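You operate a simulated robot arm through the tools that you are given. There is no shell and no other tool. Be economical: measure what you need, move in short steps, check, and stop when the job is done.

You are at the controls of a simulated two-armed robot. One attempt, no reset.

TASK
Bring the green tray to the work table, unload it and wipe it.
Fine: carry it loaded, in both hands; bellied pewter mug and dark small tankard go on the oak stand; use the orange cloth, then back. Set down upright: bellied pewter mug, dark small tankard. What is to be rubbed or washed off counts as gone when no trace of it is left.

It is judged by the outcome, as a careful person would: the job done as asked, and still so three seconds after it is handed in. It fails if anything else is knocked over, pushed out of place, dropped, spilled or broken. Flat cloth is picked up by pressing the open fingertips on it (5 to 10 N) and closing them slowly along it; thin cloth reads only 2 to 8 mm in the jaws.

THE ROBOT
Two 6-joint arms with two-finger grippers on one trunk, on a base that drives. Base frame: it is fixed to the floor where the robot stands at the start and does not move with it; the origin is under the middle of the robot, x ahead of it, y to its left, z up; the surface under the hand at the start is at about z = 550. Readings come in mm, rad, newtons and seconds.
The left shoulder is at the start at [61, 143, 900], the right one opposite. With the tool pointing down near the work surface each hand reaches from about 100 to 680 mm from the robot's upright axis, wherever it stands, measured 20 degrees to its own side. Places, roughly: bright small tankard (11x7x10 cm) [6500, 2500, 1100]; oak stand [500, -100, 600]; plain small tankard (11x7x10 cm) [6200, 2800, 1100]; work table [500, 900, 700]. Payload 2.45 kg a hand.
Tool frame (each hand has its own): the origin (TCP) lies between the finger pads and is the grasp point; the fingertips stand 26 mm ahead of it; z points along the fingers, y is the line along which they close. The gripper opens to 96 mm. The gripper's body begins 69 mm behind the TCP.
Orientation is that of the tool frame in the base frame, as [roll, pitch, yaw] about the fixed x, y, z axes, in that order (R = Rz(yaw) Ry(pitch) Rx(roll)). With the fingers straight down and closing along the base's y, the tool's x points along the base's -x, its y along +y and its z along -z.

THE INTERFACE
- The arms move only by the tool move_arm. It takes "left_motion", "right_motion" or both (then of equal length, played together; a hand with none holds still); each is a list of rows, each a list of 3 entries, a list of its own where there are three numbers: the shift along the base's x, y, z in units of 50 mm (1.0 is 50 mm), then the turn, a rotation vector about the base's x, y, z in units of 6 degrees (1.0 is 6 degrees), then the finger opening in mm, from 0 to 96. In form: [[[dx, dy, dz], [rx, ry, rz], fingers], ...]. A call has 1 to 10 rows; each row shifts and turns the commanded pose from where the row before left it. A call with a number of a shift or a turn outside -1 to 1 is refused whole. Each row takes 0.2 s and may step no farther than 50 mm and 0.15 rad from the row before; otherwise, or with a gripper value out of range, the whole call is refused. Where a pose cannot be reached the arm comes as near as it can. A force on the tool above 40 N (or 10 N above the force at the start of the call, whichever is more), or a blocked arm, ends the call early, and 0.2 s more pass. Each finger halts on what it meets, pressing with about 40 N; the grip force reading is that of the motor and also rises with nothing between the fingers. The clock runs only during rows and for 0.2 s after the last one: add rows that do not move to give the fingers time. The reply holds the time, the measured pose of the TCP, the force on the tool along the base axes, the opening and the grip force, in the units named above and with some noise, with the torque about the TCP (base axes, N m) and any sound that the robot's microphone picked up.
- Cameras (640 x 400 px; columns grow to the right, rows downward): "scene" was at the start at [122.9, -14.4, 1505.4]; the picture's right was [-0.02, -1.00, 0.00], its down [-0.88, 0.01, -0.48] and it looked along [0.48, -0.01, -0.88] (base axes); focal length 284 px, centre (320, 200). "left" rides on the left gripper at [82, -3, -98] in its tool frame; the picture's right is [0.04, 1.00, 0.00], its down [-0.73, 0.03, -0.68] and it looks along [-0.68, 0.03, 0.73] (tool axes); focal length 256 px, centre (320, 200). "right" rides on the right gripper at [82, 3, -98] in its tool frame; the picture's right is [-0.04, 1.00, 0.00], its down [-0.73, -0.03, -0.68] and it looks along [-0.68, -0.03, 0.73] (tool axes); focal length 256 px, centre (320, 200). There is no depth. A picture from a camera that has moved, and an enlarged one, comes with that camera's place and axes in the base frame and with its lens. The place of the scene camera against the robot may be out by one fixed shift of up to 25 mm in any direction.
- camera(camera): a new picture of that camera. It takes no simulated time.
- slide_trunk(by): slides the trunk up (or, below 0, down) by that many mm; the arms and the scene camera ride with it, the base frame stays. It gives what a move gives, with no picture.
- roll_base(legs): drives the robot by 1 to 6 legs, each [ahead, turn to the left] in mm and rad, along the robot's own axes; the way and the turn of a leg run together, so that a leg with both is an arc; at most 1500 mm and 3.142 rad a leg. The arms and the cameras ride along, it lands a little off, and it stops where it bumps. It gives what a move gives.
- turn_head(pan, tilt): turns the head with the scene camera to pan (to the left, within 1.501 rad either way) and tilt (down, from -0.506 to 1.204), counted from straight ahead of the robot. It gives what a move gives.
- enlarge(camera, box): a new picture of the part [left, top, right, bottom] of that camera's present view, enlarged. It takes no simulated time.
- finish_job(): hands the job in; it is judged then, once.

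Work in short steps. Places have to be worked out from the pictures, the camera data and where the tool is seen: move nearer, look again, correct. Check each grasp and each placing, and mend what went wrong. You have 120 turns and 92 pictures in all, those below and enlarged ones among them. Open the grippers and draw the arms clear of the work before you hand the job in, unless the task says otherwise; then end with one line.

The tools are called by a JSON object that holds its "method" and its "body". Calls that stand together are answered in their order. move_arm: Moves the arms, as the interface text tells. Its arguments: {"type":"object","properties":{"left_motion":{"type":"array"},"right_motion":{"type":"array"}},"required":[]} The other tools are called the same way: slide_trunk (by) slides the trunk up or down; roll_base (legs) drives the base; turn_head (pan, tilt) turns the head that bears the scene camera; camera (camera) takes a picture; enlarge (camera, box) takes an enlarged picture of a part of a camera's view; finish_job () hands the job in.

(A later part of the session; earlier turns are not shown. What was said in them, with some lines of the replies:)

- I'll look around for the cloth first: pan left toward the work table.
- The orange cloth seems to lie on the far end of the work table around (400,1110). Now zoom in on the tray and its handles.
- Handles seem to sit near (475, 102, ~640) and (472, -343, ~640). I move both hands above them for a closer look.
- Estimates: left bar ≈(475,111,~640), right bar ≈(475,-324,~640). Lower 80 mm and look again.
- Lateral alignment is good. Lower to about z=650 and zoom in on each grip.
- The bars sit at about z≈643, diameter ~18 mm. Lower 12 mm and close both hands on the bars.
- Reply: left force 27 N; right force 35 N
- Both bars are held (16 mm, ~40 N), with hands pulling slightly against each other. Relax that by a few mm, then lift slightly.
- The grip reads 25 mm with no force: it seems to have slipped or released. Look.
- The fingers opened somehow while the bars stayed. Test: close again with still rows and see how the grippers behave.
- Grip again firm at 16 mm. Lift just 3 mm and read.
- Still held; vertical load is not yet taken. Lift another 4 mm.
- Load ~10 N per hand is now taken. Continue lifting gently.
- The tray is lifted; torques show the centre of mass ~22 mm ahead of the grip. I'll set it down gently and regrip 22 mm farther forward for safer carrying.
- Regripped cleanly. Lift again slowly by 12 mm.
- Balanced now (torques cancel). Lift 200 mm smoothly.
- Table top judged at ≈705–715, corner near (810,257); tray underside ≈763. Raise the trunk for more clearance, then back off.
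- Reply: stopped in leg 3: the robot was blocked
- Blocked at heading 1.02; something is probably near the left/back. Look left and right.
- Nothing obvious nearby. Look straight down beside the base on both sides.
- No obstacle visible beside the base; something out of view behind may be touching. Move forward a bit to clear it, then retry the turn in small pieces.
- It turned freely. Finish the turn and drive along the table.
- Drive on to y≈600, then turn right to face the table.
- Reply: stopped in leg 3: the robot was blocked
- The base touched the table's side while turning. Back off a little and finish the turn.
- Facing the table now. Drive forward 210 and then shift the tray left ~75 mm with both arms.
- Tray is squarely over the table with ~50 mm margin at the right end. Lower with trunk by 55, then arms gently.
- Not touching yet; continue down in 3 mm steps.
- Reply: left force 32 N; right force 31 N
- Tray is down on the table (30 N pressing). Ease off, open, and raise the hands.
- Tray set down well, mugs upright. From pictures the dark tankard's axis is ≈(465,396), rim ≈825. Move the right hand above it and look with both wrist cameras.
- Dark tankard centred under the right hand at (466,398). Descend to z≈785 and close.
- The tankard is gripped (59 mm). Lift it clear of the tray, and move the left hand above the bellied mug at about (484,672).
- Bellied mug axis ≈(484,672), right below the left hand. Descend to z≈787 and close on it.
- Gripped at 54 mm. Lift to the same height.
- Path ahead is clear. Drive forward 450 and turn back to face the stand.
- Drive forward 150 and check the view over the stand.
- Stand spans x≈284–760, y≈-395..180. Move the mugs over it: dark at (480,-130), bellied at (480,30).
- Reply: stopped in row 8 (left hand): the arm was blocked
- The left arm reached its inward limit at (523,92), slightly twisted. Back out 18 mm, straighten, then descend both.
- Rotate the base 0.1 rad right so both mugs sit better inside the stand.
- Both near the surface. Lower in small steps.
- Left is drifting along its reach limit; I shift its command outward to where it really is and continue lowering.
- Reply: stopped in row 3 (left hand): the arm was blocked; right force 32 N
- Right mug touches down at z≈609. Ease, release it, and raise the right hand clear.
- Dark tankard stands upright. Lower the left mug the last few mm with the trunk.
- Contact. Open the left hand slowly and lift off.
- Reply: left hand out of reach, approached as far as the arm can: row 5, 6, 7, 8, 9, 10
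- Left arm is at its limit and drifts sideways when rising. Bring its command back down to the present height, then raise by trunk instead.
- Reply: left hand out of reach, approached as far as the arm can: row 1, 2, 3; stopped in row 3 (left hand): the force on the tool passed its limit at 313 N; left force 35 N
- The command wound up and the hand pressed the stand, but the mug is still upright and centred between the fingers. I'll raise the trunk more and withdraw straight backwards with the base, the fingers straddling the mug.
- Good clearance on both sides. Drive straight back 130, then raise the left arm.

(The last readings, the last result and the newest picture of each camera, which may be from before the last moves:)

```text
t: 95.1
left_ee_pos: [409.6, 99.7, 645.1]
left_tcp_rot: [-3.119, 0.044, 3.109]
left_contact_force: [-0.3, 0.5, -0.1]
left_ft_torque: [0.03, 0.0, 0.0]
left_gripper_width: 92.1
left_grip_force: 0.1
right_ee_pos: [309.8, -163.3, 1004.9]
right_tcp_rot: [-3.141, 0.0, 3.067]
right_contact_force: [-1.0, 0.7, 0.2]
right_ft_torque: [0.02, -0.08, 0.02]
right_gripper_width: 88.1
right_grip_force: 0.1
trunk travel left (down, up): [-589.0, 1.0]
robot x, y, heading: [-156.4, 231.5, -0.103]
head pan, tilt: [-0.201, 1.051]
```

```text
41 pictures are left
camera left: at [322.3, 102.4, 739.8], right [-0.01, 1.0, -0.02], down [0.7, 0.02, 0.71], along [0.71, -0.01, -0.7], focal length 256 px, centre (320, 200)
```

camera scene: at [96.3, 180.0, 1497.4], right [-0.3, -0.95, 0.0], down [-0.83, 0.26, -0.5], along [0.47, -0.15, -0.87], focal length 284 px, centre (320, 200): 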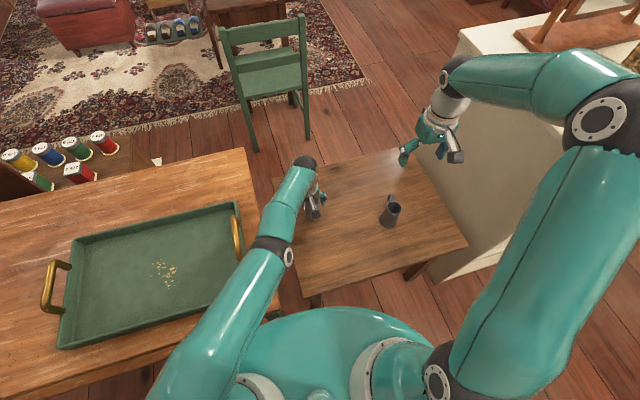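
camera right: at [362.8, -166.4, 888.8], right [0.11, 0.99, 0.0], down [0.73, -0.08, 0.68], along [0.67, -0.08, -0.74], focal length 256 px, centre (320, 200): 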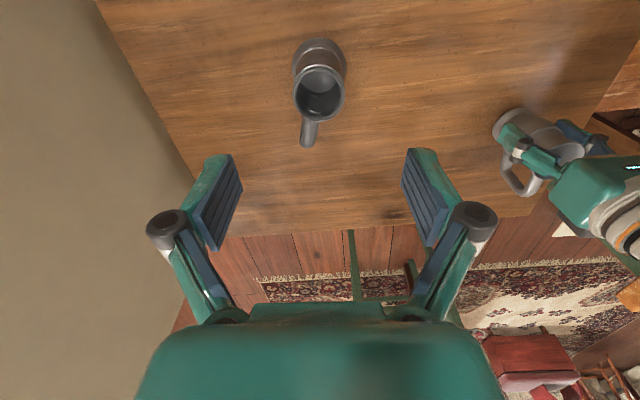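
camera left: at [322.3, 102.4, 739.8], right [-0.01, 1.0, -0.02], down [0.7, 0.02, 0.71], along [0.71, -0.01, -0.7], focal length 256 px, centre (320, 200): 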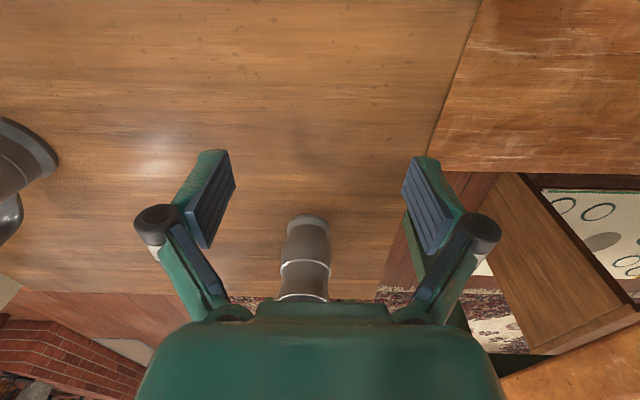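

Clear of the mug. Raise the left arm, drawing it back a little.

{"method": "move_arm", "body": {"left_motion": [[[-0.4, 0, 0.3], [0, 0, 0], 92], [[-0.4, 0, 0.6], [0, 0, 0], 92], [[-0.4, 0, 0.8], [0, 0, 0], 92], [[-0.2, 0.1, 0.9], [0, 0, 0], 92], [[0, 0.2, 0.9], [0, 0, 0], 92]]}}

```text
t: 96.3
left_ee_pos: [340.3, 116.8, 820.6]
left_tcp_rot: [-3.12, 0.042, 3.108]
left_contact_force: [-0.8, 0.6, 0.4]
left_ft_torque: [0.02, -0.03, 0.01]
left_gripper_width: 92.2
left_grip_force: 0.1
right_ee_pos: [311.6, -162.2, 1005.2]
right_tcp_rot: [-3.141, -0.004, 3.067]
right_contact_force: [-0.4, -0.6, -0.4]
right_ft_torque: [0.04, -0.03, -0.02]
right_gripper_width: 87.9
right_grip_force: 0.1
trunk travel left (down, up): [-589.0, 1.0]
robot x, y, heading: [-157.1, 232.0, -0.1]
head pan, tilt: [-0.201, 1.051]
```

Straighten and raise the left hand to travel height, then back away.

{"method": "move_arm", "body": {"left_motion": [[[0, 0.5, 0.6], [0.1, 0.2, 0], 92], [[0, 0.6, 0.6], [0.1, 0.2, 0], 92], [[0, 0.6, 0.6], [0, 0, 0.5], 92], [[0, 0.6, 0.6], [0, 0, 0.3], 92], [[0.2, 0.4, 0.4], [0, 0, 0], 92]]}}

{"method": "roll_base", "body": {"legs": [[-400, 0], [0, 0.43], [0, 0.43]]}}

{"method": "camera", "body": {"camera": "scene"}}

```text
t: 97.5
left_ee_pos: [350.3, 248.3, 959.9]
left_tcp_rot: [-3.141, -0.002, -3.09]
left_contact_force: [-1.1, 0.2, 0.7]
left_ft_torque: [-0.02, 0.02, -0.01]
left_gripper_width: 91.9
left_grip_force: 0.1
right_ee_pos: [312.0, -163.0, 1004.4]
right_tcp_rot: [-3.141, -0.004, 3.068]
right_contact_force: [0.1, 0.3, -0.4]
right_ft_torque: [0.01, 0.01, -0.01]
right_gripper_width: 87.9
right_grip_force: 0.0
trunk travel left (down, up): [-589.0, 1.0]
robot x, y, heading: [-152.5, 233.8, -0.104]
head pan, tilt: [-0.201, 1.051]
```

```text
t: 102.8
left_ee_pos: [-238.0, 667.3, 959.3]
left_tcp_rot: [-3.139, 0.0, -2.234]
left_contact_force: [0.5, 0.5, -0.1]
left_ft_torque: [-0.01, 0.03, 0.04]
left_gripper_width: 91.9
left_grip_force: 0.0
right_ee_pos: [46.5, 370.1, 1003.9]
right_tcp_rot: [-3.14, -0.006, -2.359]
right_contact_force: [-0.1, -0.1, 0.2]
right_ft_torque: [0.03, 0.0, -0.05]
right_gripper_width: 87.9
right_grip_force: 0.1
trunk travel left (down, up): [-589.0, 1.0]
robot x, y, heading: [-533.5, 243.0, 0.757]
head pan, tilt: [-0.201, 1.051]
```

```text
40 pictures are left
camera scene: at [-433.7, 309.1, 1570.8], right [0.53, -0.85, 0.0], down [-0.74, -0.46, -0.5], along [0.42, 0.26, -0.87], focal length 284 px, centre (320, 200)
```

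scene: 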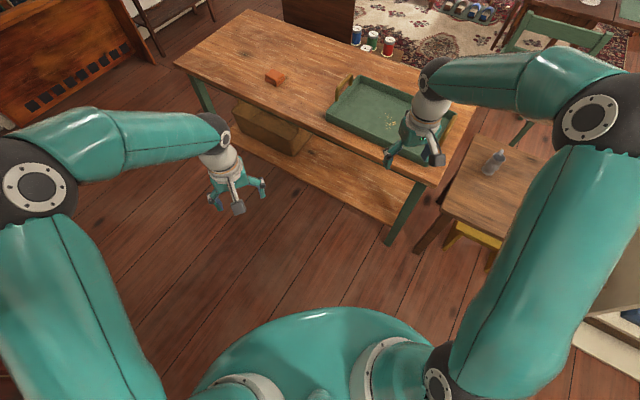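

Drive to about (-185, 616), then turn to face the table and approach.

{"method": "roll_base", "body": {"legs": [[0, 0.065], [510, 0], [0, -0.4], [0, -0.42], [120, 0]]}}

{"method": "turn_head", "body": {"pan": 0.3, "tilt": 1.0}}

{"method": "camera", "body": {"camera": "scene"}}

```text
t: 109.8
left_ee_pos: [436.3, 722.1, 959.2]
left_tcp_rot: [3.141, -0.001, -2.992]
left_contact_force: [0.2, -2.0, 0.6]
left_ft_torque: [0.06, 0.03, 0.01]
left_gripper_width: 92.0
left_grip_force: 0.0
right_ee_pos: [440.4, 308.2, 1002.9]
right_tcp_rot: [3.137, -0.008, -3.112]
right_contact_force: [0.3, -0.7, -1.2]
right_ft_torque: [0.06, -0.02, -0.05]
right_gripper_width: 87.9
right_grip_force: 0.1
trunk travel left (down, up): [-589.0, 1.0]
robot x, y, heading: [-67.1, 651.5, 0.01]
head pan, tilt: [-0.201, 1.051]
```

```text
t: 110.8
left_ee_pos: [434.6, 724.3, 962.0]
left_tcp_rot: [-3.139, 0.0, -2.991]
left_contact_force: [-0.4, -0.7, 0.0]
left_ft_torque: [0.02, 0.02, 0.0]
left_gripper_width: 92.2
left_grip_force: 0.1
right_ee_pos: [438.3, 310.6, 1005.0]
right_tcp_rot: [-3.14, -0.005, -3.113]
right_contact_force: [0.1, -0.1, 0.0]
right_ft_torque: [0.05, 0.02, 0.03]
right_gripper_width: 88.0
right_grip_force: 0.1
trunk travel left (down, up): [-589.0, 1.0]
robot x, y, heading: [-63.8, 651.9, 0.005]
head pan, tilt: [0.3, 1.0]
```

```text
39 pictures are left
camera scene: at [57.6, 658.4, 1574.3], right [0.3, -0.95, 0.0], down [-0.8, -0.25, -0.54], along [0.51, 0.16, -0.84], focal length 284 px, centre (320, 200)
```

scene: 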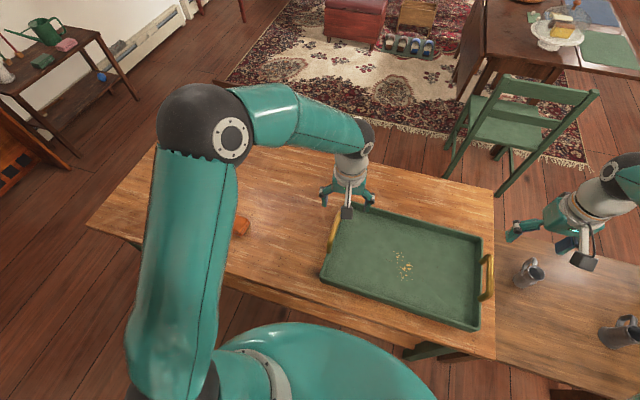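

Move the left hand toward the cloth and look at it.

{"method": "move_arm", "body": {"left_motion": [[[-0.1, 0.95, 0], [0, 0, -0.4], 92], [[-0.1, 0.95, 0], [0, 0, -0.4], 92], [[-0.1, 0.95, 0], [0, 0, -0.3], 92], [[-0.1, 0.95, 0], [0, 0, -0.3], 92], [[0, 0.95, 0], [0, 0, 0], 92], [[0, 0.95, -0.1], [0, 0, 0], 92], [[0, 0, 0], [0, 0, 0], 92]]}}

{"method": "camera", "body": {"camera": "left"}}

```text
t: 112.4
left_ee_pos: [416.0, 1006.8, 956.2]
left_tcp_rot: [-3.14, -0.003, -3.139]
left_contact_force: [0.0, 1.1, 0.6]
left_ft_torque: [0.01, -0.02, 0.01]
left_gripper_width: 91.9
left_grip_force: 0.0
right_ee_pos: [437.9, 310.3, 1005.5]
right_tcp_rot: [3.141, -0.004, -3.113]
right_contact_force: [-0.6, 0.8, 0.0]
right_ft_torque: [0.0, -0.04, -0.02]
right_gripper_width: 87.7
right_grip_force: 0.1
trunk travel left (down, up): [-589.0, 1.0]
robot x, y, heading: [-66.9, 649.9, 0.008]
head pan, tilt: [0.3, 1.0]
```

```text
38 pictures are left
camera left: at [333.6, 1004.9, 1052.8], right [-0.04, 1.0, 0.0], down [0.73, 0.03, 0.68], along [0.68, 0.03, -0.73], focal length 256 px, centre (320, 200)
```

left: 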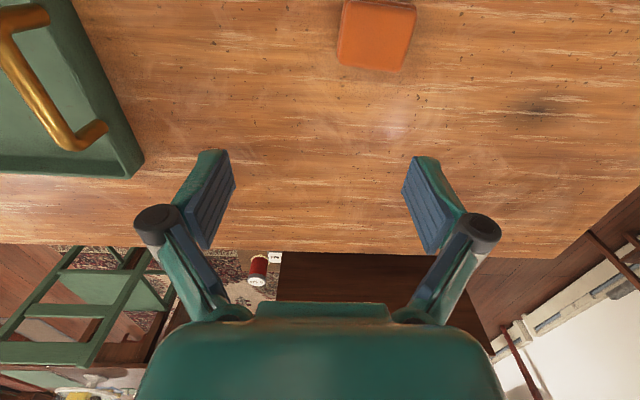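

It's a folded pad ≈70×70 mm near (390,1069). Move above it and look closer.

{"method": "move_arm", "body": {"left_motion": [[[-0.26, 0.62, -0.6], [0, 0, 0], 96], [[-0.26, 0.62, -0.6], [0, 0, 0], 96], [[0, 0, -0.6], [0, 0, 0], 96], [[0, 0, -0.6], [0, 0, 0], 96]]}}

{"method": "camera", "body": {"camera": "left"}}

```text
t: 113.4
left_ee_pos: [389.9, 1070.5, 834.2]
left_tcp_rot: [-3.139, 0.0, -3.135]
left_contact_force: [0.0, 0.3, -0.4]
left_ft_torque: [-0.01, 0.01, -0.04]
left_gripper_width: 95.7
left_grip_force: 0.0
right_ee_pos: [438.1, 311.6, 1005.1]
right_tcp_rot: [-3.141, -0.007, -3.115]
right_contact_force: [-0.5, -0.1, -0.6]
right_ft_torque: [0.0, -0.02, -0.04]
right_gripper_width: 88.0
right_grip_force: 0.0
trunk travel left (down, up): [-589.0, 1.0]
robot x, y, heading: [-67.0, 650.9, 0.007]
head pan, tilt: [0.3, 1.0]
```

```text
37 pictures are left
camera left: at [307.6, 1067.5, 932.4], right [-0.05, 1.0, 0.0], down [0.73, 0.04, 0.68], along [0.68, 0.03, -0.73], focal length 256 px, centre (320, 200)
```

left: 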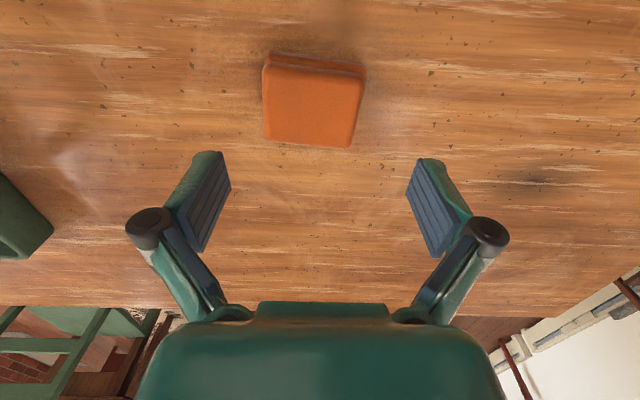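

Pad centre ≈(387,1066), turned ≈7° clockwise, ~64 mm wide and ~20 mm thick. Align, descend with fingers either side (tips slightly above the table), and close.

{"method": "move_arm", "body": {"left_motion": [[[-0.04, -0.06, -0.5], [0, 0, -0.65], 96], [[0, 0, -0.5], [0, 0, -0.6], 96], [[0, 0, -0.4], [0, 0, 0], 96], [[0, 0, -0.16], [0, 0, 0], 96], [[0, 0, 0], [0, 0, 0], 96]]}}

{"method": "camera", "body": {"camera": "left"}}

```text
t: 114.6
left_ee_pos: [386.9, 1067.5, 757.7]
left_tcp_rot: [-3.14, 0.0, 3.016]
left_contact_force: [-0.1, 0.7, -0.3]
left_ft_torque: [0.0, 0.02, 0.0]
left_gripper_width: 96.2
left_grip_force: 0.1
right_ee_pos: [439.1, 310.7, 1004.8]
right_tcp_rot: [3.14, -0.005, -3.114]
right_contact_force: [0.3, 0.3, -0.7]
right_ft_torque: [-0.02, 0.0, -0.01]
right_gripper_width: 87.7
right_grip_force: 0.1
trunk travel left (down, up): [-589.0, 1.0]
robot x, y, heading: [-65.8, 651.4, 0.007]
head pan, tilt: [0.3, 1.0]
```

```text
36 pictures are left
camera left: at [305.0, 1075.3, 855.7], right [0.09, 1.0, 0.0], down [0.73, -0.06, 0.68], along [0.68, -0.06, -0.73], focal length 256 px, centre (320, 200)
```

left: 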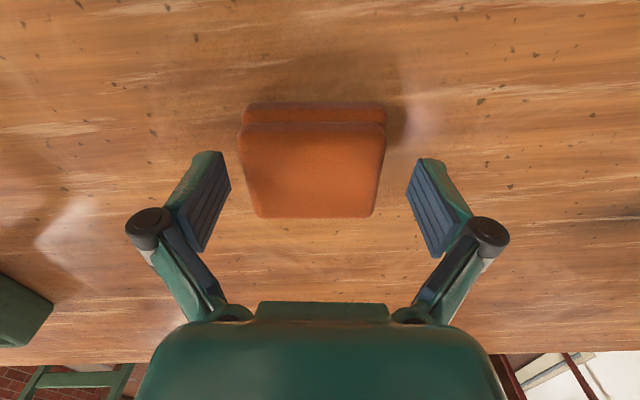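

The pad is well between the fingers. Close slowly.

{"method": "move_arm", "body": {"left_motion": [[[0, 0, 0], [0, 0, 0], 85], [[0, 0, 0], [0, 0, 0], 76], [[0, 0, 0], [0, 0, 0], 68], [[0, 0, 0], [0, 0, 0], 60], [[0, 0, 0], [0, 0, 0], 50], [[0, 0, 0], [0, 0, 0], 40], [[0, 0, 0], [0, 0, 0], 40]]}}

{"method": "camera", "body": {"camera": "left"}}

```text
t: 116.2
left_ee_pos: [387.8, 1067.0, 757.9]
left_tcp_rot: [-3.139, 0.002, 3.016]
left_contact_force: [0.1, 0.3, 5.4]
left_ft_torque: [-0.03, 0.01, 0.14]
left_gripper_width: 74.5
left_grip_force: 40.1
right_ee_pos: [437.8, 312.0, 1005.0]
right_tcp_rot: [3.141, -0.006, -3.114]
right_contact_force: [-0.9, -0.5, 0.5]
right_ft_torque: [0.01, 0.01, 0.01]
right_gripper_width: 88.1
right_grip_force: 0.1
trunk travel left (down, up): [-589.0, 1.0]
robot x, y, heading: [-65.8, 652.1, 0.009]
head pan, tilt: [0.3, 1.0]
```

```text
35 pictures are left
camera left: at [304.9, 1075.0, 856.3], right [0.09, 1.0, 0.0], down [0.73, -0.06, 0.68], along [0.68, -0.06, -0.73], focal length 256 px, centre (320, 200)
```

left: 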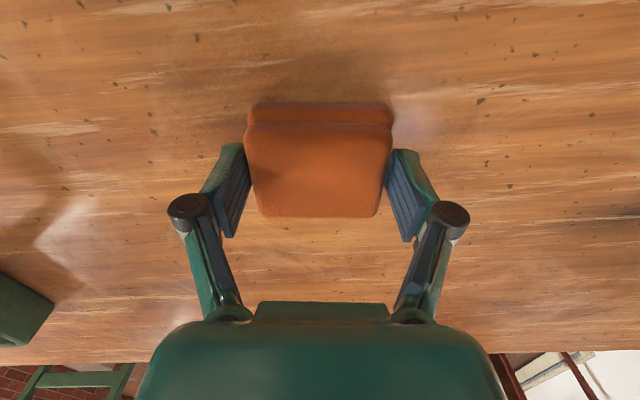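

Firm grip at 74.5 mm. Lift.

{"method": "move_arm", "body": {"left_motion": [[[0, 0, 0.2], [0, 0, 0], 40], [[0, 0, 0.5], [0, 0, 0], 40], [[0, 0, 0.8], [0, 0, 0], 40], [[0, 0, 0.8], [0, 0, 0], 40], [[0, 0, 0.4], [0, 0, 0], 40]]}}

{"method": "camera", "body": {"camera": "left"}}

{"method": "turn_head", "body": {"pan": -0.1, "tilt": 1.0}}

{"method": "enlarge", "body": {"camera": "scene", "box": [200, 150, 460, 320]}}

```text
t: 117.4
left_ee_pos: [386.2, 1067.3, 890.9]
left_tcp_rot: [-3.139, 0.0, 3.013]
left_contact_force: [-0.5, -0.5, -0.2]
left_ft_torque: [0.0, 0.0, 0.01]
left_gripper_width: 74.2
left_grip_force: 39.9
right_ee_pos: [437.6, 311.4, 1006.4]
right_tcp_rot: [-3.14, -0.005, -3.115]
right_contact_force: [0.5, -0.1, 0.1]
right_ft_torque: [0.01, 0.03, -0.01]
right_gripper_width: 87.8
right_grip_force: 0.2
trunk travel left (down, up): [-589.0, 1.0]
robot x, y, heading: [-67.7, 652.7, 0.007]
head pan, tilt: [0.3, 1.0]
```

```text
34 pictures are left
camera left: at [303.5, 1075.7, 989.9], right [0.09, 1.0, 0.0], down [0.73, -0.06, 0.68], along [0.68, -0.06, -0.73], focal length 256 px, centre (320, 200)
```

left: 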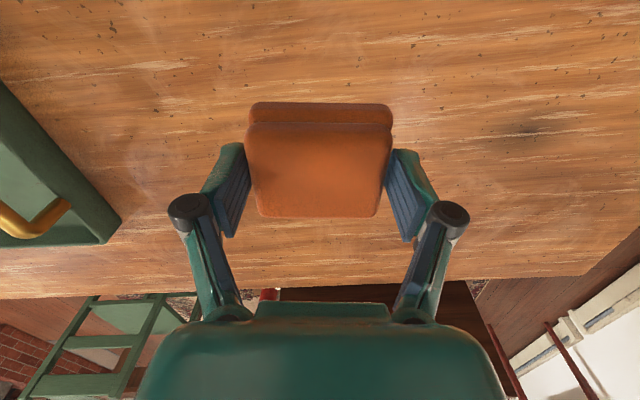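

```text
t: 118.2
left_ee_pos: [385.9, 1068.9, 890.7]
left_tcp_rot: [-3.141, 0.0, 3.016]
left_contact_force: [-0.1, -0.4, 0.0]
left_ft_torque: [-0.01, 0.02, 0.01]
left_gripper_width: 74.0
left_grip_force: 40.4
right_ee_pos: [437.8, 311.3, 1004.8]
right_tcp_rot: [3.142, -0.006, -3.115]
right_contact_force: [-0.1, -0.8, 0.3]
right_ft_torque: [0.0, 0.02, 0.03]
right_gripper_width: 87.9
right_grip_force: 0.1
trunk travel left (down, up): [-589.0, 1.0]
robot x, y, heading: [-66.4, 649.3, 0.01]
head pan, tilt: [-0.099, 1.0]
```

```text
2.35 times, centred on (330, 235) of scene
camera zoom: at [60.2, 631.6, 1574.3], right [-0.09, -1.0, 0.0], down [-0.84, 0.08, -0.54], along [0.54, -0.05, -0.84], focal length 667 px, centre (296, 118)
```

zoom: 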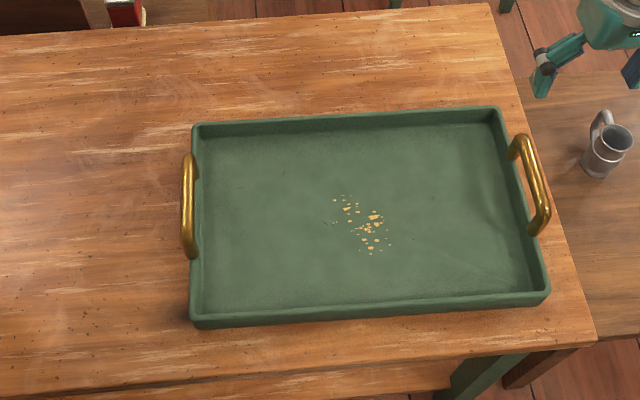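

Pad held solidly. Carry it over the tray toward the specks at about (412,523).

{"method": "move_arm", "body": {"left_motion": [[[0.05, -0.9, 0], [0, 0, 0], 40], [[0.05, -0.95, 0], [0, 0, 0], 40], [[0.05, -0.95, 0], [0, 0, 0], 40], [[0.05, -0.95, 0], [0, 0, 0], 40], [[0.05, -0.95, 0], [0, 0, 0], 40], [[0.05, -0.95, 0], [0, 0, 0], 40], [[0.05, -0.95, 0], [0, 0, 0], 40], [[0.05, -0.95, 0], [0, 0, 0], 40], [[0.05, -0.95, 0], [0, 0, 0], 40], [[0, -0.9, 0], [0, 0, 0], 40]]}}

{"method": "camera", "body": {"camera": "left"}}

```text
t: 120.5
left_ee_pos: [409.3, 594.9, 893.4]
left_tcp_rot: [-3.14, 0.0, 3.017]
left_contact_force: [0.1, 0.9, -1.1]
left_ft_torque: [0.0, 0.0, -0.02]
left_gripper_width: 74.1
left_grip_force: 40.3
right_ee_pos: [437.8, 310.2, 1005.1]
right_tcp_rot: [3.141, -0.005, -3.114]
right_contact_force: [-0.9, -0.7, -0.2]
right_ft_torque: [0.02, 0.0, 0.0]
right_gripper_width: 88.1
right_grip_force: 0.1
trunk travel left (down, up): [-589.0, 1.0]
robot x, y, heading: [-65.8, 651.1, 0.009]
head pan, tilt: [-0.099, 1.0]
```

```text
32 pictures are left
camera left: at [327.4, 603.6, 990.9], right [0.09, 1.0, 0.0], down [0.73, -0.06, 0.68], along [0.68, -0.06, -0.73], focal length 256 px, centre (320, 200)
```

left: 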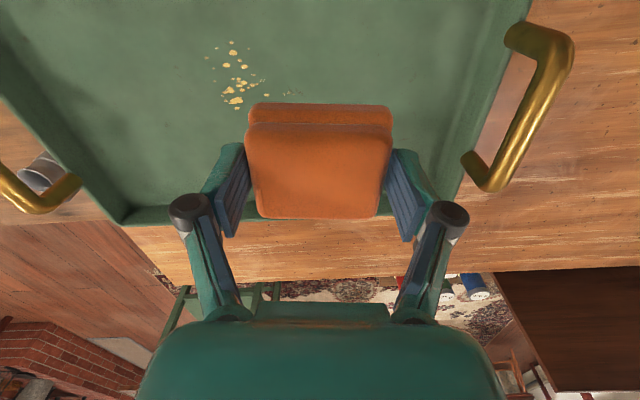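

Specks span x≈368–438, y≈488–568. To reach comfortably with the left arm, back up 100 and rotate the base right ~0.33.

{"method": "roll_base", "body": {"legs": [[-90, 0], [0, -0.33]]}}

```text
t: 122.7
left_ee_pos: [271.7, 441.9, 892.0]
left_tcp_rot: [-3.14, -0.003, 2.679]
left_contact_force: [0.1, -0.1, -0.3]
left_ft_torque: [-0.03, 0.04, -0.01]
left_gripper_width: 74.3
left_grip_force: 39.9
right_ee_pos: [204.6, 161.9, 1005.7]
right_tcp_rot: [3.141, -0.006, 2.829]
right_contact_force: [0.2, 0.1, -1.1]
right_ft_torque: [0.01, -0.01, 0.02]
right_gripper_width: 88.0
right_grip_force: 0.1
trunk travel left (down, up): [-589.0, 1.0]
robot x, y, heading: [-154.5, 667.6, -0.329]
head pan, tilt: [-0.099, 1.0]
```

Move the pad over the near-left part of the specks area (411,590), squaring it with the tray.

{"method": "move_arm", "body": {"left_motion": [[[0.56, 0.6, 0], [0, 0, 0.85], 40], [[0.56, 0.6, 0], [0, 0, 0.85], 40], [[0.56, 0.6, 0], [0, 0, 0.85], 40], [[0.56, 0.6, 0], [0, 0, 0.85], 40], [[0.56, 0.6, -0.4], [0, 0, 0.8], 40], [[0, 0, -0.8], [0, 0, 0], 40]]}}

{"method": "camera", "body": {"camera": "left"}}

```text
t: 124.1
left_ee_pos: [412.3, 594.2, 832.4]
left_tcp_rot: [-3.141, -0.002, 3.12]
left_contact_force: [0.5, -0.2, -0.7]
left_ft_torque: [0.04, 0.01, 0.01]
left_gripper_width: 73.7
left_grip_force: 39.7
right_ee_pos: [203.8, 162.5, 1004.7]
right_tcp_rot: [-3.14, -0.006, 2.831]
right_contact_force: [0.4, -0.1, -0.3]
right_ft_torque: [0.02, -0.03, -0.01]
right_gripper_width: 88.0
right_grip_force: 0.1
trunk travel left (down, up): [-589.0, 1.0]
robot x, y, heading: [-157.7, 664.8, -0.321]
head pan, tilt: [-0.099, 1.0]
```

```text
31 pictures are left
camera left: at [329.6, 594.9, 930.0], right [-0.02, 1.0, 0.0], down [0.73, 0.01, 0.68], along [0.68, 0.01, -0.73], focal length 256 px, centre (320, 200)
```

left: 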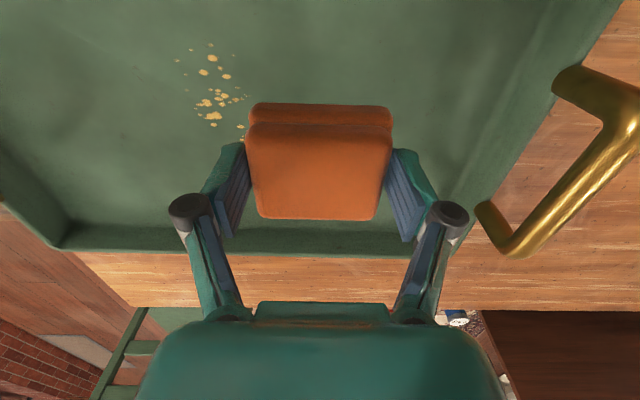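

Lower the pad onto the tray floor just beside the specks.

{"method": "move_arm", "body": {"left_motion": [[[0, 0, -0.6], [0, 0, 0], 40], [[0, 0, -0.5], [0, 0, 0], 40], [[0, 0, -0.08], [0, 0, 0], 40], [[0, 0, -0.08], [0, 0, 0], 40]]}}

```text
t: 125.1
left_ee_pos: [410.4, 592.9, 771.2]
left_tcp_rot: [-3.14, 0.0, 3.118]
left_contact_force: [-1.1, 0.2, -0.4]
left_ft_torque: [-0.03, 0.03, 0.0]
left_gripper_width: 73.9
left_grip_force: 39.3
right_ee_pos: [203.5, 163.9, 1006.0]
right_tcp_rot: [3.141, -0.006, 2.83]
right_contact_force: [0.4, 0.0, -0.3]
right_ft_torque: [0.0, 0.01, -0.02]
right_gripper_width: 88.0
right_grip_force: 0.0
trunk travel left (down, up): [-589.0, 1.0]
robot x, y, heading: [-156.4, 666.2, -0.326]
head pan, tilt: [-0.099, 1.0]
```

{"method": "move_arm", "body": {"left_motion": [[[0, 0, -0.06], [0, 0, 0], 40], [[0, 0, -0.04], [0, 0, 0], 40]]}}

```text
t: 125.7
left_ee_pos: [410.5, 593.1, 767.0]
left_tcp_rot: [-3.14, 0.001, 3.118]
left_contact_force: [-2.0, 2.1, 10.6]
left_ft_torque: [0.21, 0.14, 0.03]
left_gripper_width: 73.9
left_grip_force: 39.9
right_ee_pos: [202.2, 163.7, 1005.7]
right_tcp_rot: [-3.141, -0.005, 2.832]
right_contact_force: [0.7, 0.6, -0.4]
right_ft_torque: [0.04, 0.01, 0.02]
right_gripper_width: 88.1
right_grip_force: 0.0
trunk travel left (down, up): [-589.0, 1.0]
robot x, y, heading: [-158.5, 663.8, -0.326]
head pan, tilt: [-0.099, 1.0]
```

Contact at ~10 N. Stroke along -y across the specks and back.

{"method": "move_arm", "body": {"left_motion": [[[0, -0.4, 0], [0, 0, 0], 40], [[0, -0.5, 0], [0, 0, 0], 40], [[0, -0.5, 0], [0, 0, 0], 40], [[0, -0.5, 0], [0, 0, 0], 40], [[0, -0.5, 0], [0, 0, 0], 40], [[0.4, 0, 0], [0, 0, 0], 40], [[0.3, 0, 0], [0, 0, 0], 40], [[0, 0.5, 0], [0, 0, 0], 40], [[0, 0.5, 0], [0, 0, 0], 40], [[0, 0.5, 0], [0, 0, 0], 40]]}}

```text
t: 127.9
left_ee_pos: [446.8, 547.1, 765.9]
left_tcp_rot: [-3.135, 0.008, 3.117]
left_contact_force: [1.4, -9.7, 26.0]
left_ft_torque: [-0.16, 0.26, 0.15]
left_gripper_width: 73.9
left_grip_force: 40.1
right_ee_pos: [201.3, 162.6, 1006.7]
right_tcp_rot: [3.14, -0.002, 2.832]
right_contact_force: [-0.1, 0.0, -0.7]
right_ft_torque: [0.03, 0.0, -0.01]
right_gripper_width: 88.1
right_grip_force: 0.0
trunk travel left (down, up): [-589.0, 1.0]
robot x, y, heading: [-159.0, 662.2, -0.322]
head pan, tilt: [-0.099, 1.0]
```

Force rose to 26 N; ease up 1.5 mm and continue strokes at smaller x.

{"method": "move_arm", "body": {"left_motion": [[[0, 0.45, 0.03], [0, 0, 0], 40], [[0, 0.45, 0], [0, 0, 0], 40], [[-0.6, 0, 0], [0, 0, 0], 40], [[-0.6, 0, 0], [0, 0, 0], 40], [[0, -0.5, 0], [0, 0, 0], 40], [[0, -0.5, 0], [0, 0, 0], 40], [[0, -0.5, 0], [0, 0, 0], 40], [[0, -0.5, 0], [0, 0, 0], 40], [[0, -0.4, 0], [0, 0, 0], 40]]}}

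{"method": "move_arm", "body": {"left_motion": [[[0, 0, 0.5], [0, 0, 0], 40], [[0, 0.4, 0.8], [0, 0, 0], 40], [[0, 0.9, 0.4], [0, 0, 0], 40], [[0, 0.9, 0], [0, 0, 0], 40], [[0, 0.9, 0], [0, 0, 0], 40]]}}

{"method": "turn_head", "body": {"pan": 0.15, "tilt": 0.95}}

{"method": "camera", "body": {"camera": "scene"}}

{"method": "camera", "body": {"camera": "left"}}

```text
t: 129.9
left_ee_pos: [385.8, 471.9, 766.3]
left_tcp_rot: [-3.14, -0.001, 3.118]
left_contact_force: [0.1, 0.8, -0.6]
left_ft_torque: [0.03, -0.04, 0.02]
left_gripper_width: 73.9
left_grip_force: 40.5
right_ee_pos: [203.2, 162.4, 1004.5]
right_tcp_rot: [-3.142, -0.005, 2.831]
right_contact_force: [0.5, -0.3, -0.3]
right_ft_torque: [0.01, 0.0, -0.01]
right_gripper_width: 88.0
right_grip_force: 0.0
trunk travel left (down, up): [-589.0, 1.0]
robot x, y, heading: [-153.8, 659.9, -0.327]
head pan, tilt: [-0.099, 1.0]
```

```text
t: 131.1
left_ee_pos: [385.0, 630.0, 851.6]
left_tcp_rot: [-3.137, 0.0, 3.118]
left_contact_force: [0.2, 0.9, 0.1]
left_ft_torque: [-0.03, 0.01, 0.01]
left_gripper_width: 73.7
left_grip_force: 39.7
right_ee_pos: [202.9, 164.0, 1006.8]
right_tcp_rot: [-3.142, -0.004, 2.832]
right_contact_force: [0.3, 0.1, 0.5]
right_ft_torque: [0.01, -0.01, 0.02]
right_gripper_width: 88.2
right_grip_force: 0.0
trunk travel left (down, up): [-589.0, 1.0]
robot x, y, heading: [-151.5, 662.6, -0.322]
head pan, tilt: [-0.099, 1.0]
```

```text
t: 131.9
left_ee_pos: [384.3, 626.8, 852.2]
left_tcp_rot: [-3.139, -0.001, 3.119]
left_contact_force: [-0.9, -0.4, -0.1]
left_ft_torque: [-0.01, 0.01, 0.02]
left_gripper_width: 73.8
left_grip_force: 40.1
right_ee_pos: [204.0, 163.0, 1005.9]
right_tcp_rot: [-3.141, -0.004, 2.832]
right_contact_force: [0.1, 0.4, -0.4]
right_ft_torque: [0.0, 0.0, 0.0]
right_gripper_width: 87.7
right_grip_force: 0.0
trunk travel left (down, up): [-589.0, 1.0]
robot x, y, heading: [-154.5, 666.5, -0.326]
head pan, tilt: [0.15, 0.949]
```

```text
30 pictures are left
camera scene: at [-29.5, 620.6, 1577.9], right [-0.17, -0.98, 0.0], down [-0.8, 0.14, -0.58], along [0.57, -0.1, -0.81], focal length 284 px, centre (320, 200)
```

scene: 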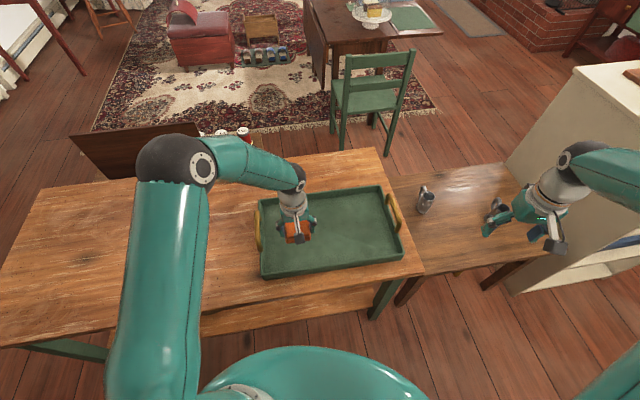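

```text
29 pictures are left
camera left: at [302.7, 628.1, 950.4], right [-0.02, 1.0, 0.0], down [0.73, 0.01, 0.68], along [0.68, 0.01, -0.73], focal length 256 px, centre (320, 200)
```

left: 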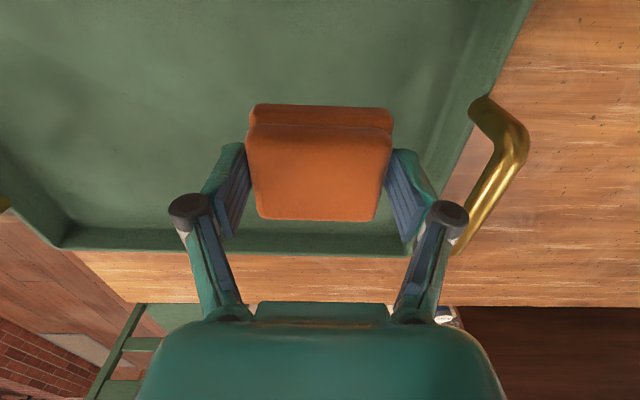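

The specks look gone; enlarge to check for traces.

{"method": "enlarge", "body": {"camera": "left", "box": [60, 0, 300, 150]}}

{"method": "enlarge", "body": {"camera": "scene", "box": [245, 175, 415, 281]}}

```text
2.67 times, centred on (180, 75) of left
camera zoom: at [302.7, 628.1, 950.4], right [-0.02, 1.0, 0.0], down [0.73, 0.01, 0.68], along [0.68, 0.01, -0.73], focal length 683 px, centre (693, 533)
```

zoom: 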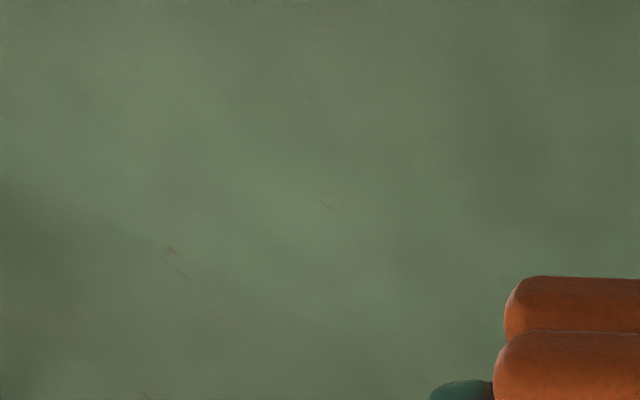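

```text
3.76 times, centred on (330, 228) of scene
camera zoom: at [-29.5, 620.6, 1577.9], right [-0.17, -0.98, 0.0], down [-0.8, 0.14, -0.58], along [0.57, -0.1, -0.81], focal length 1068 px, centre (282, 95)
```

zoom: 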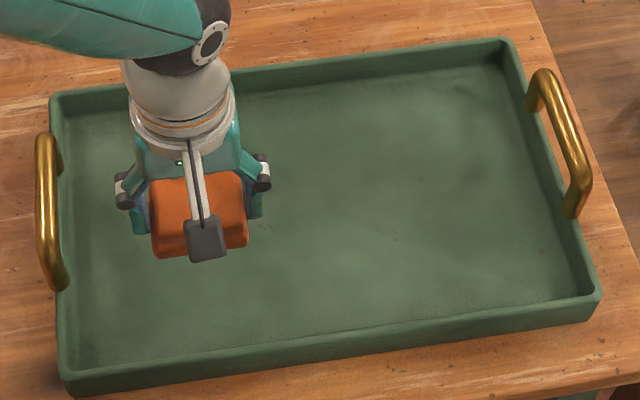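

Only faint tray texture is visible. Move the hand off the tray (toward the cloth's place) and check the whole tray.

{"method": "move_arm", "body": {"left_motion": [[[0, 0.9, 0.4], [0, 0, 0], 40], [[0, 0.95, 0], [0, 0, 0], 40], [[0, 0.95, 0], [0, 0, 0], 40], [[0, 0.95, 0], [0, 0, 0], 40], [[0, 0.95, 0], [0, 0, 0], 40]]}}

{"method": "enlarge", "body": {"camera": "scene", "box": [245, 175, 415, 281]}}

```text
t: 133.1
left_ee_pos: [386.0, 862.4, 873.3]
left_tcp_rot: [-3.137, -0.002, 3.117]
left_contact_force: [-0.8, 1.2, -0.7]
left_ft_torque: [-0.04, 0.03, 0.01]
left_gripper_width: 73.8
left_grip_force: 40.1
right_ee_pos: [204.0, 163.9, 1005.2]
right_tcp_rot: [-3.141, -0.005, 2.832]
right_contact_force: [0.5, -0.4, -0.8]
right_ft_torque: [-0.02, 0.01, 0.02]
right_gripper_width: 87.9
right_grip_force: 0.1
trunk travel left (down, up): [-589.0, 1.0]
robot x, y, heading: [-155.9, 667.0, -0.325]
head pan, tilt: [0.15, 0.949]
```

```text
3.76 times, centred on (330, 228) of scene
camera zoom: at [-30.0, 621.7, 1578.0], right [-0.17, -0.98, 0.0], down [-0.8, 0.14, -0.58], along [0.57, -0.1, -0.81], focal length 1068 px, centre (282, 95)
```

zoom: 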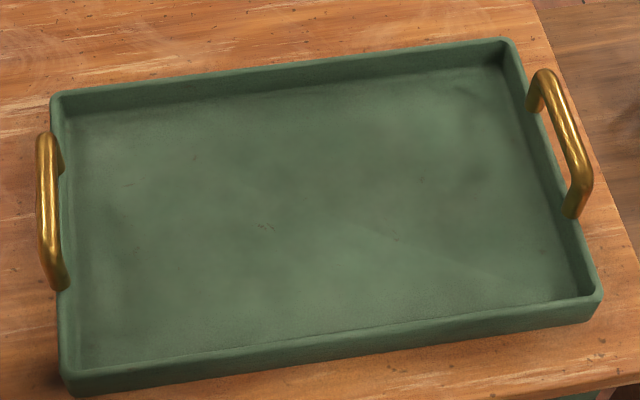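

Looks clean, but a faint brown scuff at ≈(422,568) remains—likely tray texture. I'll do one more firm pass over it to be sure.

{"method": "move_arm", "body": {"left_motion": [[[0.2, -0.95, 0], [0, 0, 0], 40], [[0.2, -0.95, 0], [0, 0, 0], 40], [[0.2, -0.95, 0], [0, 0, 0], 40], [[0.2, -0.95, 0], [0, 0, 0], 40], [[0, -0.9, -0.2], [0, 0, 0], 40], [[0, 0, -0.8], [0, 0, 0], 40], [[0, 0, -0.8], [0, 0, 0], 40], [[0, 0, -0.2], [0, 0, 0], 40]]}}

```text
t: 134.9
left_ee_pos: [425.6, 627.5, 770.9]
left_tcp_rot: [-3.14, 0.0, 3.12]
left_contact_force: [0.1, 0.0, -0.6]
left_ft_torque: [0.0, 0.01, 0.0]
left_gripper_width: 73.8
left_grip_force: 39.8
right_ee_pos: [203.3, 164.2, 1005.4]
right_tcp_rot: [-3.141, -0.006, 2.83]
right_contact_force: [0.7, 0.0, 0.6]
right_ft_torque: [-0.01, 0.0, 0.02]
right_gripper_width: 88.0
right_grip_force: 0.1
trunk travel left (down, up): [-589.0, 1.0]
robot x, y, heading: [-155.6, 665.1, -0.324]
head pan, tilt: [0.15, 0.949]
```

{"method": "move_arm", "body": {"left_motion": [[[0, -0.2, -0.1], [0, 0, 0], 40], [[0, -0.4, -0.02], [0, 0, 0], 40], [[0, -0.5, 0], [0, 0, 0], 40], [[0, -0.5, 0], [0, 0, 0], 40], [[0, -0.5, 0], [0, 0, 0], 40], [[0, -0.5, 0], [0, 0, 0], 40], [[-0.5, 0, 0], [0, 0, 0], 40], [[-0.4, 0, 0], [0, 0, 0], 40], [[0, 0.5, 0], [0, 0, 0], 40], [[0, 0.5, 0], [0, 0, 0], 40]]}}

```text
t: 137.1
left_ee_pos: [382.3, 546.8, 765.8]
left_tcp_rot: [-3.137, 0.004, 3.119]
left_contact_force: [0.7, -5.9, 17.6]
left_ft_torque: [-0.01, 0.23, 0.09]
left_gripper_width: 73.8
left_grip_force: 39.7
right_ee_pos: [202.0, 164.0, 1005.7]
right_tcp_rot: [3.141, -0.002, 2.832]
right_contact_force: [-0.1, 0.3, 0.7]
right_ft_torque: [0.0, -0.05, 0.02]
right_gripper_width: 87.8
right_grip_force: 0.2
trunk travel left (down, up): [-589.0, 1.0]
robot x, y, heading: [-157.9, 663.7, -0.328]
head pan, tilt: [0.15, 0.949]
```

Good contact (17 N) throughout. Finish the stroke, lift and check.

{"method": "move_arm", "body": {"left_motion": [[[0, 0.5, 0], [0, 0, 0], 40], [[0, 0.5, 0], [0, 0, 0], 40], [[0, 0, 0.5], [0, 0, 0], 40], [[0, 0.4, 0.9], [0, 0, 0], 40], [[0, 0.8, 0.5], [0, 0, 0], 40], [[0, 0.95, 0.2], [0, 0, 0], 40], [[0, 0.95, 0], [0, 0, 0], 40], [[0, 0.95, 0], [0, 0, 0], 40], [[0, 0.95, 0], [0, 0, 0], 40]]}}

{"method": "enlarge", "body": {"camera": "scene", "box": [245, 175, 415, 281]}}

```text
t: 139.1
left_ee_pos: [379.7, 847.7, 870.0]
left_tcp_rot: [-3.137, -0.004, 3.117]
left_contact_force: [-1.0, 0.7, -0.7]
left_ft_torque: [-0.01, -0.01, -0.02]
left_gripper_width: 73.9
left_grip_force: 39.3
right_ee_pos: [204.6, 163.5, 1006.5]
right_tcp_rot: [3.141, -0.004, 2.83]
right_contact_force: [0.5, 0.5, -1.0]
right_ft_torque: [0.0, -0.01, 0.0]
right_gripper_width: 88.1
right_grip_force: 0.1
trunk travel left (down, up): [-589.0, 1.0]
robot x, y, heading: [-158.9, 666.5, -0.321]
head pan, tilt: [0.15, 0.949]
```

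```text
3.76 times, centred on (330, 228) of scene
camera zoom: at [-29.9, 621.6, 1577.9], right [-0.17, -0.98, 0.0], down [-0.8, 0.14, -0.58], along [0.57, -0.1, -0.81], focal length 1068 px, centre (282, 95)
```

zoom: 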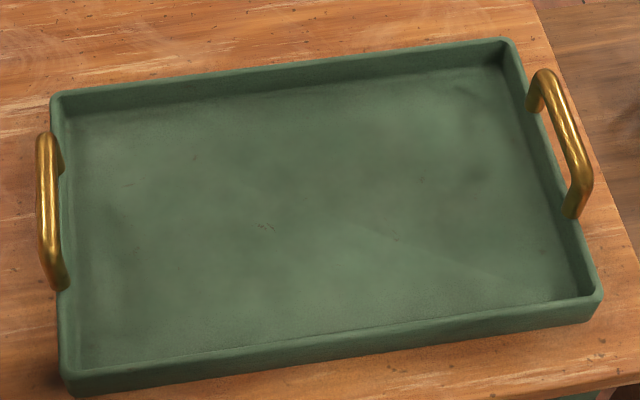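

Unchanged, so it's tray texture; the stain is gone. Return the pad to its original spot (388,1067), yaw 3.016.

{"method": "move_arm", "body": {"left_motion": [[[0.03, 0.88, 0], [0, 0, -0.25], 40], [[0.03, 0.88, 0], [0, 0, -0.25], 40], [[0.03, 0.88, 0], [0, 0, -0.25], 40], [[0.03, 0.88, 0], [0, 0, -0.22], 40], [[0.03, 0.88, -0.3], [0, 0, 0], 40], [[0, 0, -0.6], [0, 0, 0], 40], [[0, 0, -0.6], [0, 0, 0], 40], [[0, 0, 0], [0, 0, 0], 40]]}}

```text
t: 140.9
left_ee_pos: [388.7, 1068.1, 797.8]
left_tcp_rot: [-3.14, 0.002, 3.019]
left_contact_force: [-0.1, -0.7, -0.6]
left_ft_torque: [-0.01, 0.0, -0.01]
left_gripper_width: 74.0
left_grip_force: 39.9
right_ee_pos: [202.5, 163.0, 1005.1]
right_tcp_rot: [3.141, -0.005, 2.83]
right_contact_force: [-0.9, -0.3, -1.1]
right_ft_torque: [0.0, 0.0, 0.0]
right_gripper_width: 87.9
right_grip_force: 0.1
trunk travel left (down, up): [-589.0, 1.0]
robot x, y, heading: [-156.9, 667.0, -0.321]
head pan, tilt: [0.15, 0.949]
```

On target; lower the pad gently to the table.

{"method": "move_arm", "body": {"left_motion": [[[0, 0, -0.4], [0, 0, 0], 40], [[0, 0, -0.25], [0, 0, 0], 40], [[0, 0, -0.08], [0, 0, 0], 40], [[0, 0, -0.05], [0, 0, 0], 40]]}}

```text
t: 141.9
left_ee_pos: [386.9, 1066.8, 757.7]
left_tcp_rot: [-3.141, 0.002, 3.018]
left_contact_force: [-1.7, -1.5, 12.0]
left_ft_torque: [-0.37, 0.03, 0.0]
left_gripper_width: 74.0
left_grip_force: 40.2
right_ee_pos: [202.0, 162.6, 1005.7]
right_tcp_rot: [3.139, -0.005, 2.83]
right_contact_force: [0.6, -0.4, 1.1]
right_ft_torque: [-0.01, 0.02, 0.0]
right_gripper_width: 88.0
right_grip_force: 0.0
trunk travel left (down, up): [-589.0, 1.0]
robot x, y, heading: [-158.5, 665.6, -0.324]
head pan, tilt: [0.15, 0.949]
```

It touches. Open and raise the hand, then inspect everything.

{"method": "move_arm", "body": {"left_motion": [[[0, 0, 0.03], [0, 0, 0], 85], [[0, 0, 0], [0, 0, 0], 96], [[0, 0, 0], [0, 0, 0], 96], [[0, 0, 0.8], [0, 0, 0], 96], [[0, 0, 0.95], [0, 0, 0], 96], [[0, 0, 0.95], [0, 0, 0], 96], [[0, -0.5, 0.8], [0, 0, 0], 96], [[-0.5, -0.8, 0], [0, 0, 0], 96], [[-0.5, -0.8, 0], [0, 0, 0], 96]]}}

{"method": "turn_head", "body": {"pan": 0.75, "tilt": 0.8}}

{"method": "camera", "body": {"camera": "scene"}}

{"method": "turn_head", "body": {"pan": -0.1, "tilt": 0.85}}

{"method": "camera", "body": {"camera": "scene"}}

```text
t: 143.9
left_ee_pos: [337.8, 958.3, 936.2]
left_tcp_rot: [-3.14, 0.001, 3.016]
left_contact_force: [0.0, -0.9, 0.3]
left_ft_torque: [0.0, -0.01, -0.02]
left_gripper_width: 96.2
left_grip_force: 0.1
right_ee_pos: [203.1, 162.0, 1005.2]
right_tcp_rot: [3.138, -0.005, 2.83]
right_contact_force: [-0.5, 0.5, -0.1]
right_ft_torque: [0.03, 0.02, 0.01]
right_gripper_width: 88.2
right_grip_force: 0.1
trunk travel left (down, up): [-589.0, 1.0]
robot x, y, heading: [-157.6, 663.8, -0.32]
head pan, tilt: [0.15, 0.949]
```

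```text
t: 144.9
left_ee_pos: [338.7, 960.4, 936.2]
left_tcp_rot: [-3.14, 0.0, 3.017]
left_contact_force: [0.2, -0.4, -0.6]
left_ft_torque: [0.0, -0.02, -0.02]
left_gripper_width: 96.0
left_grip_force: 0.1
right_ee_pos: [202.7, 162.3, 1005.8]
right_tcp_rot: [-3.141, -0.006, 2.831]
right_contact_force: [0.6, 0.3, 0.3]
right_ft_torque: [0.0, 0.05, -0.02]
right_gripper_width: 87.9
right_grip_force: 0.1
trunk travel left (down, up): [-589.0, 1.0]
robot x, y, heading: [-158.0, 665.9, -0.322]
head pan, tilt: [0.75, 0.799]
```

```text
24 pictures are left
camera scene: at [-27.9, 666.6, 1589.4], right [0.41, -0.91, 0.0], down [-0.65, -0.3, -0.7], along [0.63, 0.29, -0.72], focal length 284 px, centre (320, 200)
```

scene: 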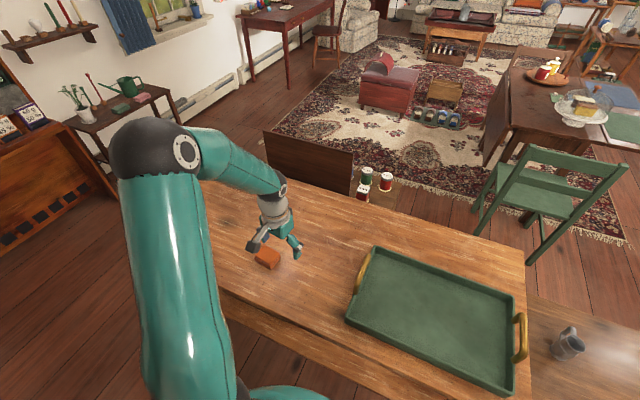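

```text
t: 146.1
left_ee_pos: [338.1, 961.0, 936.1]
left_tcp_rot: [-3.142, 0.001, 3.018]
left_contact_force: [-0.5, -0.2, 0.3]
left_ft_torque: [-0.01, -0.04, 0.0]
left_gripper_width: 96.1
left_grip_force: 0.0
right_ee_pos: [204.3, 164.2, 1005.7]
right_tcp_rot: [3.141, -0.006, 2.832]
right_contact_force: [0.1, 0.4, -0.5]
right_ft_torque: [0.01, 0.02, 0.0]
right_gripper_width: 88.0
right_grip_force: 0.1
trunk travel left (down, up): [-589.0, 1.0]
robot x, y, heading: [-156.5, 667.4, -0.322]
head pan, tilt: [-0.099, 0.85]
```

```text
23 pictures are left
camera scene: at [-30.2, 601.1, 1585.4], right [-0.41, -0.91, 0.0], down [-0.69, 0.31, -0.66], along [0.6, -0.27, -0.75], focal length 284 px, centre (320, 200)
```

scene: 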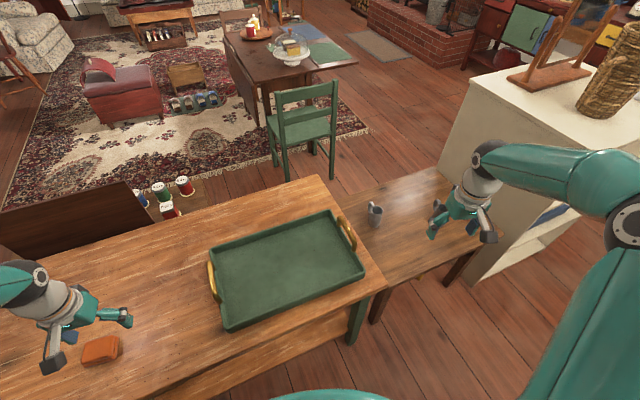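

Cloth is back and the tray is clean. Check the dark tankard, hidden behind the right hand here, with the right wrist camera.

{"method": "camera", "body": {"camera": "right"}}

```text
22 pictures are left
camera right: at [127.0, 189.9, 1103.8], right [0.34, 0.94, 0.0], down [0.69, -0.25, 0.68], along [0.63, -0.23, -0.74], focal length 256 px, centre (320, 200)
```

right: 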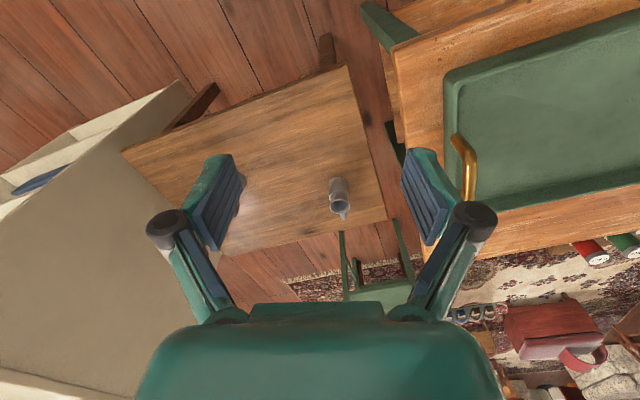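

It's hidden behind a finger. Draw the right arm back a little and look again.

{"method": "move_arm", "body": {"right_motion": [[[-0.6, 0.6, 0], [0, 0, 0], 88], [[-0.6, 0.6, 0], [0, 0, 0], 88], [[-0.6, 0.6, 0], [0, 0, 0], 88]]}}

{"method": "camera", "body": {"camera": "scene"}}

{"method": "camera", "body": {"camera": "right"}}

```text
t: 146.9
left_ee_pos: [337.8, 961.1, 935.5]
left_tcp_rot: [-3.138, 0.0, 3.019]
left_contact_force: [-0.7, 0.6, -0.8]
left_ft_torque: [-0.03, -0.04, 0.0]
left_gripper_width: 96.0
left_grip_force: 0.0
right_ee_pos: [113.1, 254.6, 1005.7]
right_tcp_rot: [-3.141, -0.003, 2.832]
right_contact_force: [-0.6, 0.8, -0.3]
right_ft_torque: [-0.03, -0.03, 0.0]
right_gripper_width: 87.8
right_grip_force: 0.1
trunk travel left (down, up): [-589.0, 1.0]
robot x, y, heading: [-155.6, 668.0, -0.325]
head pan, tilt: [-0.099, 0.85]
```

```text
21 pictures are left
camera scene: at [-31.8, 602.3, 1585.6], right [-0.41, -0.91, 0.0], down [-0.68, 0.31, -0.66], along [0.6, -0.27, -0.75], focal length 284 px, centre (320, 200)
```

scene: 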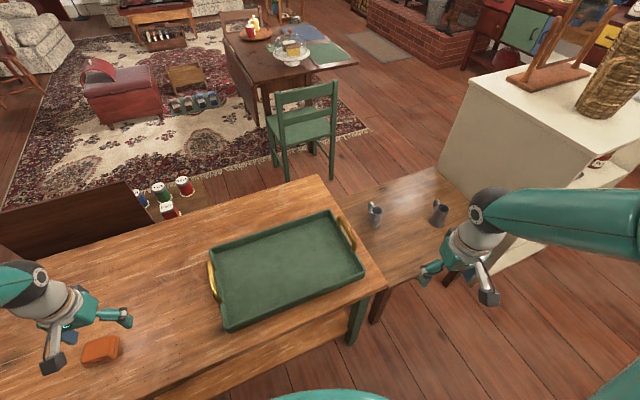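

```text
20 pictures are left
camera right: at [36.5, 282.0, 1104.8], right [0.34, 0.94, 0.0], down [0.69, -0.25, 0.68], along [0.64, -0.23, -0.74], focal length 256 px, centre (320, 200)
```

right: 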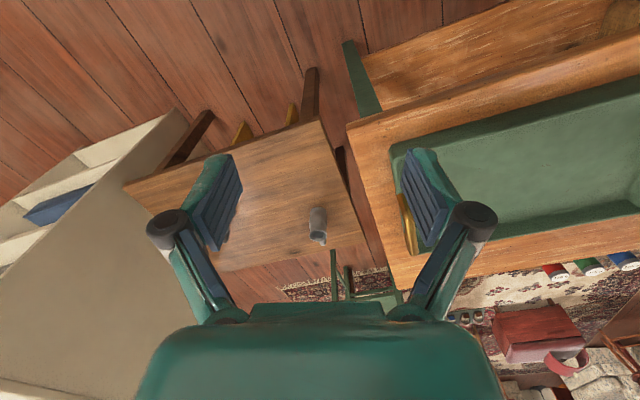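

Both mugs stand upright on the oak stand, the tray sits wiped on the work table, the cloth is back in its place, and both hands are empty and clear. Handing in.

{"method": "finish_job", "body": {}}

```text
The job is handed in.
```

I carried the green tray loaded to the work table, stood both mugs upright on the oak stand, wiped the tray with the orange cloth until no specks showed, and put the cloth back in its place.
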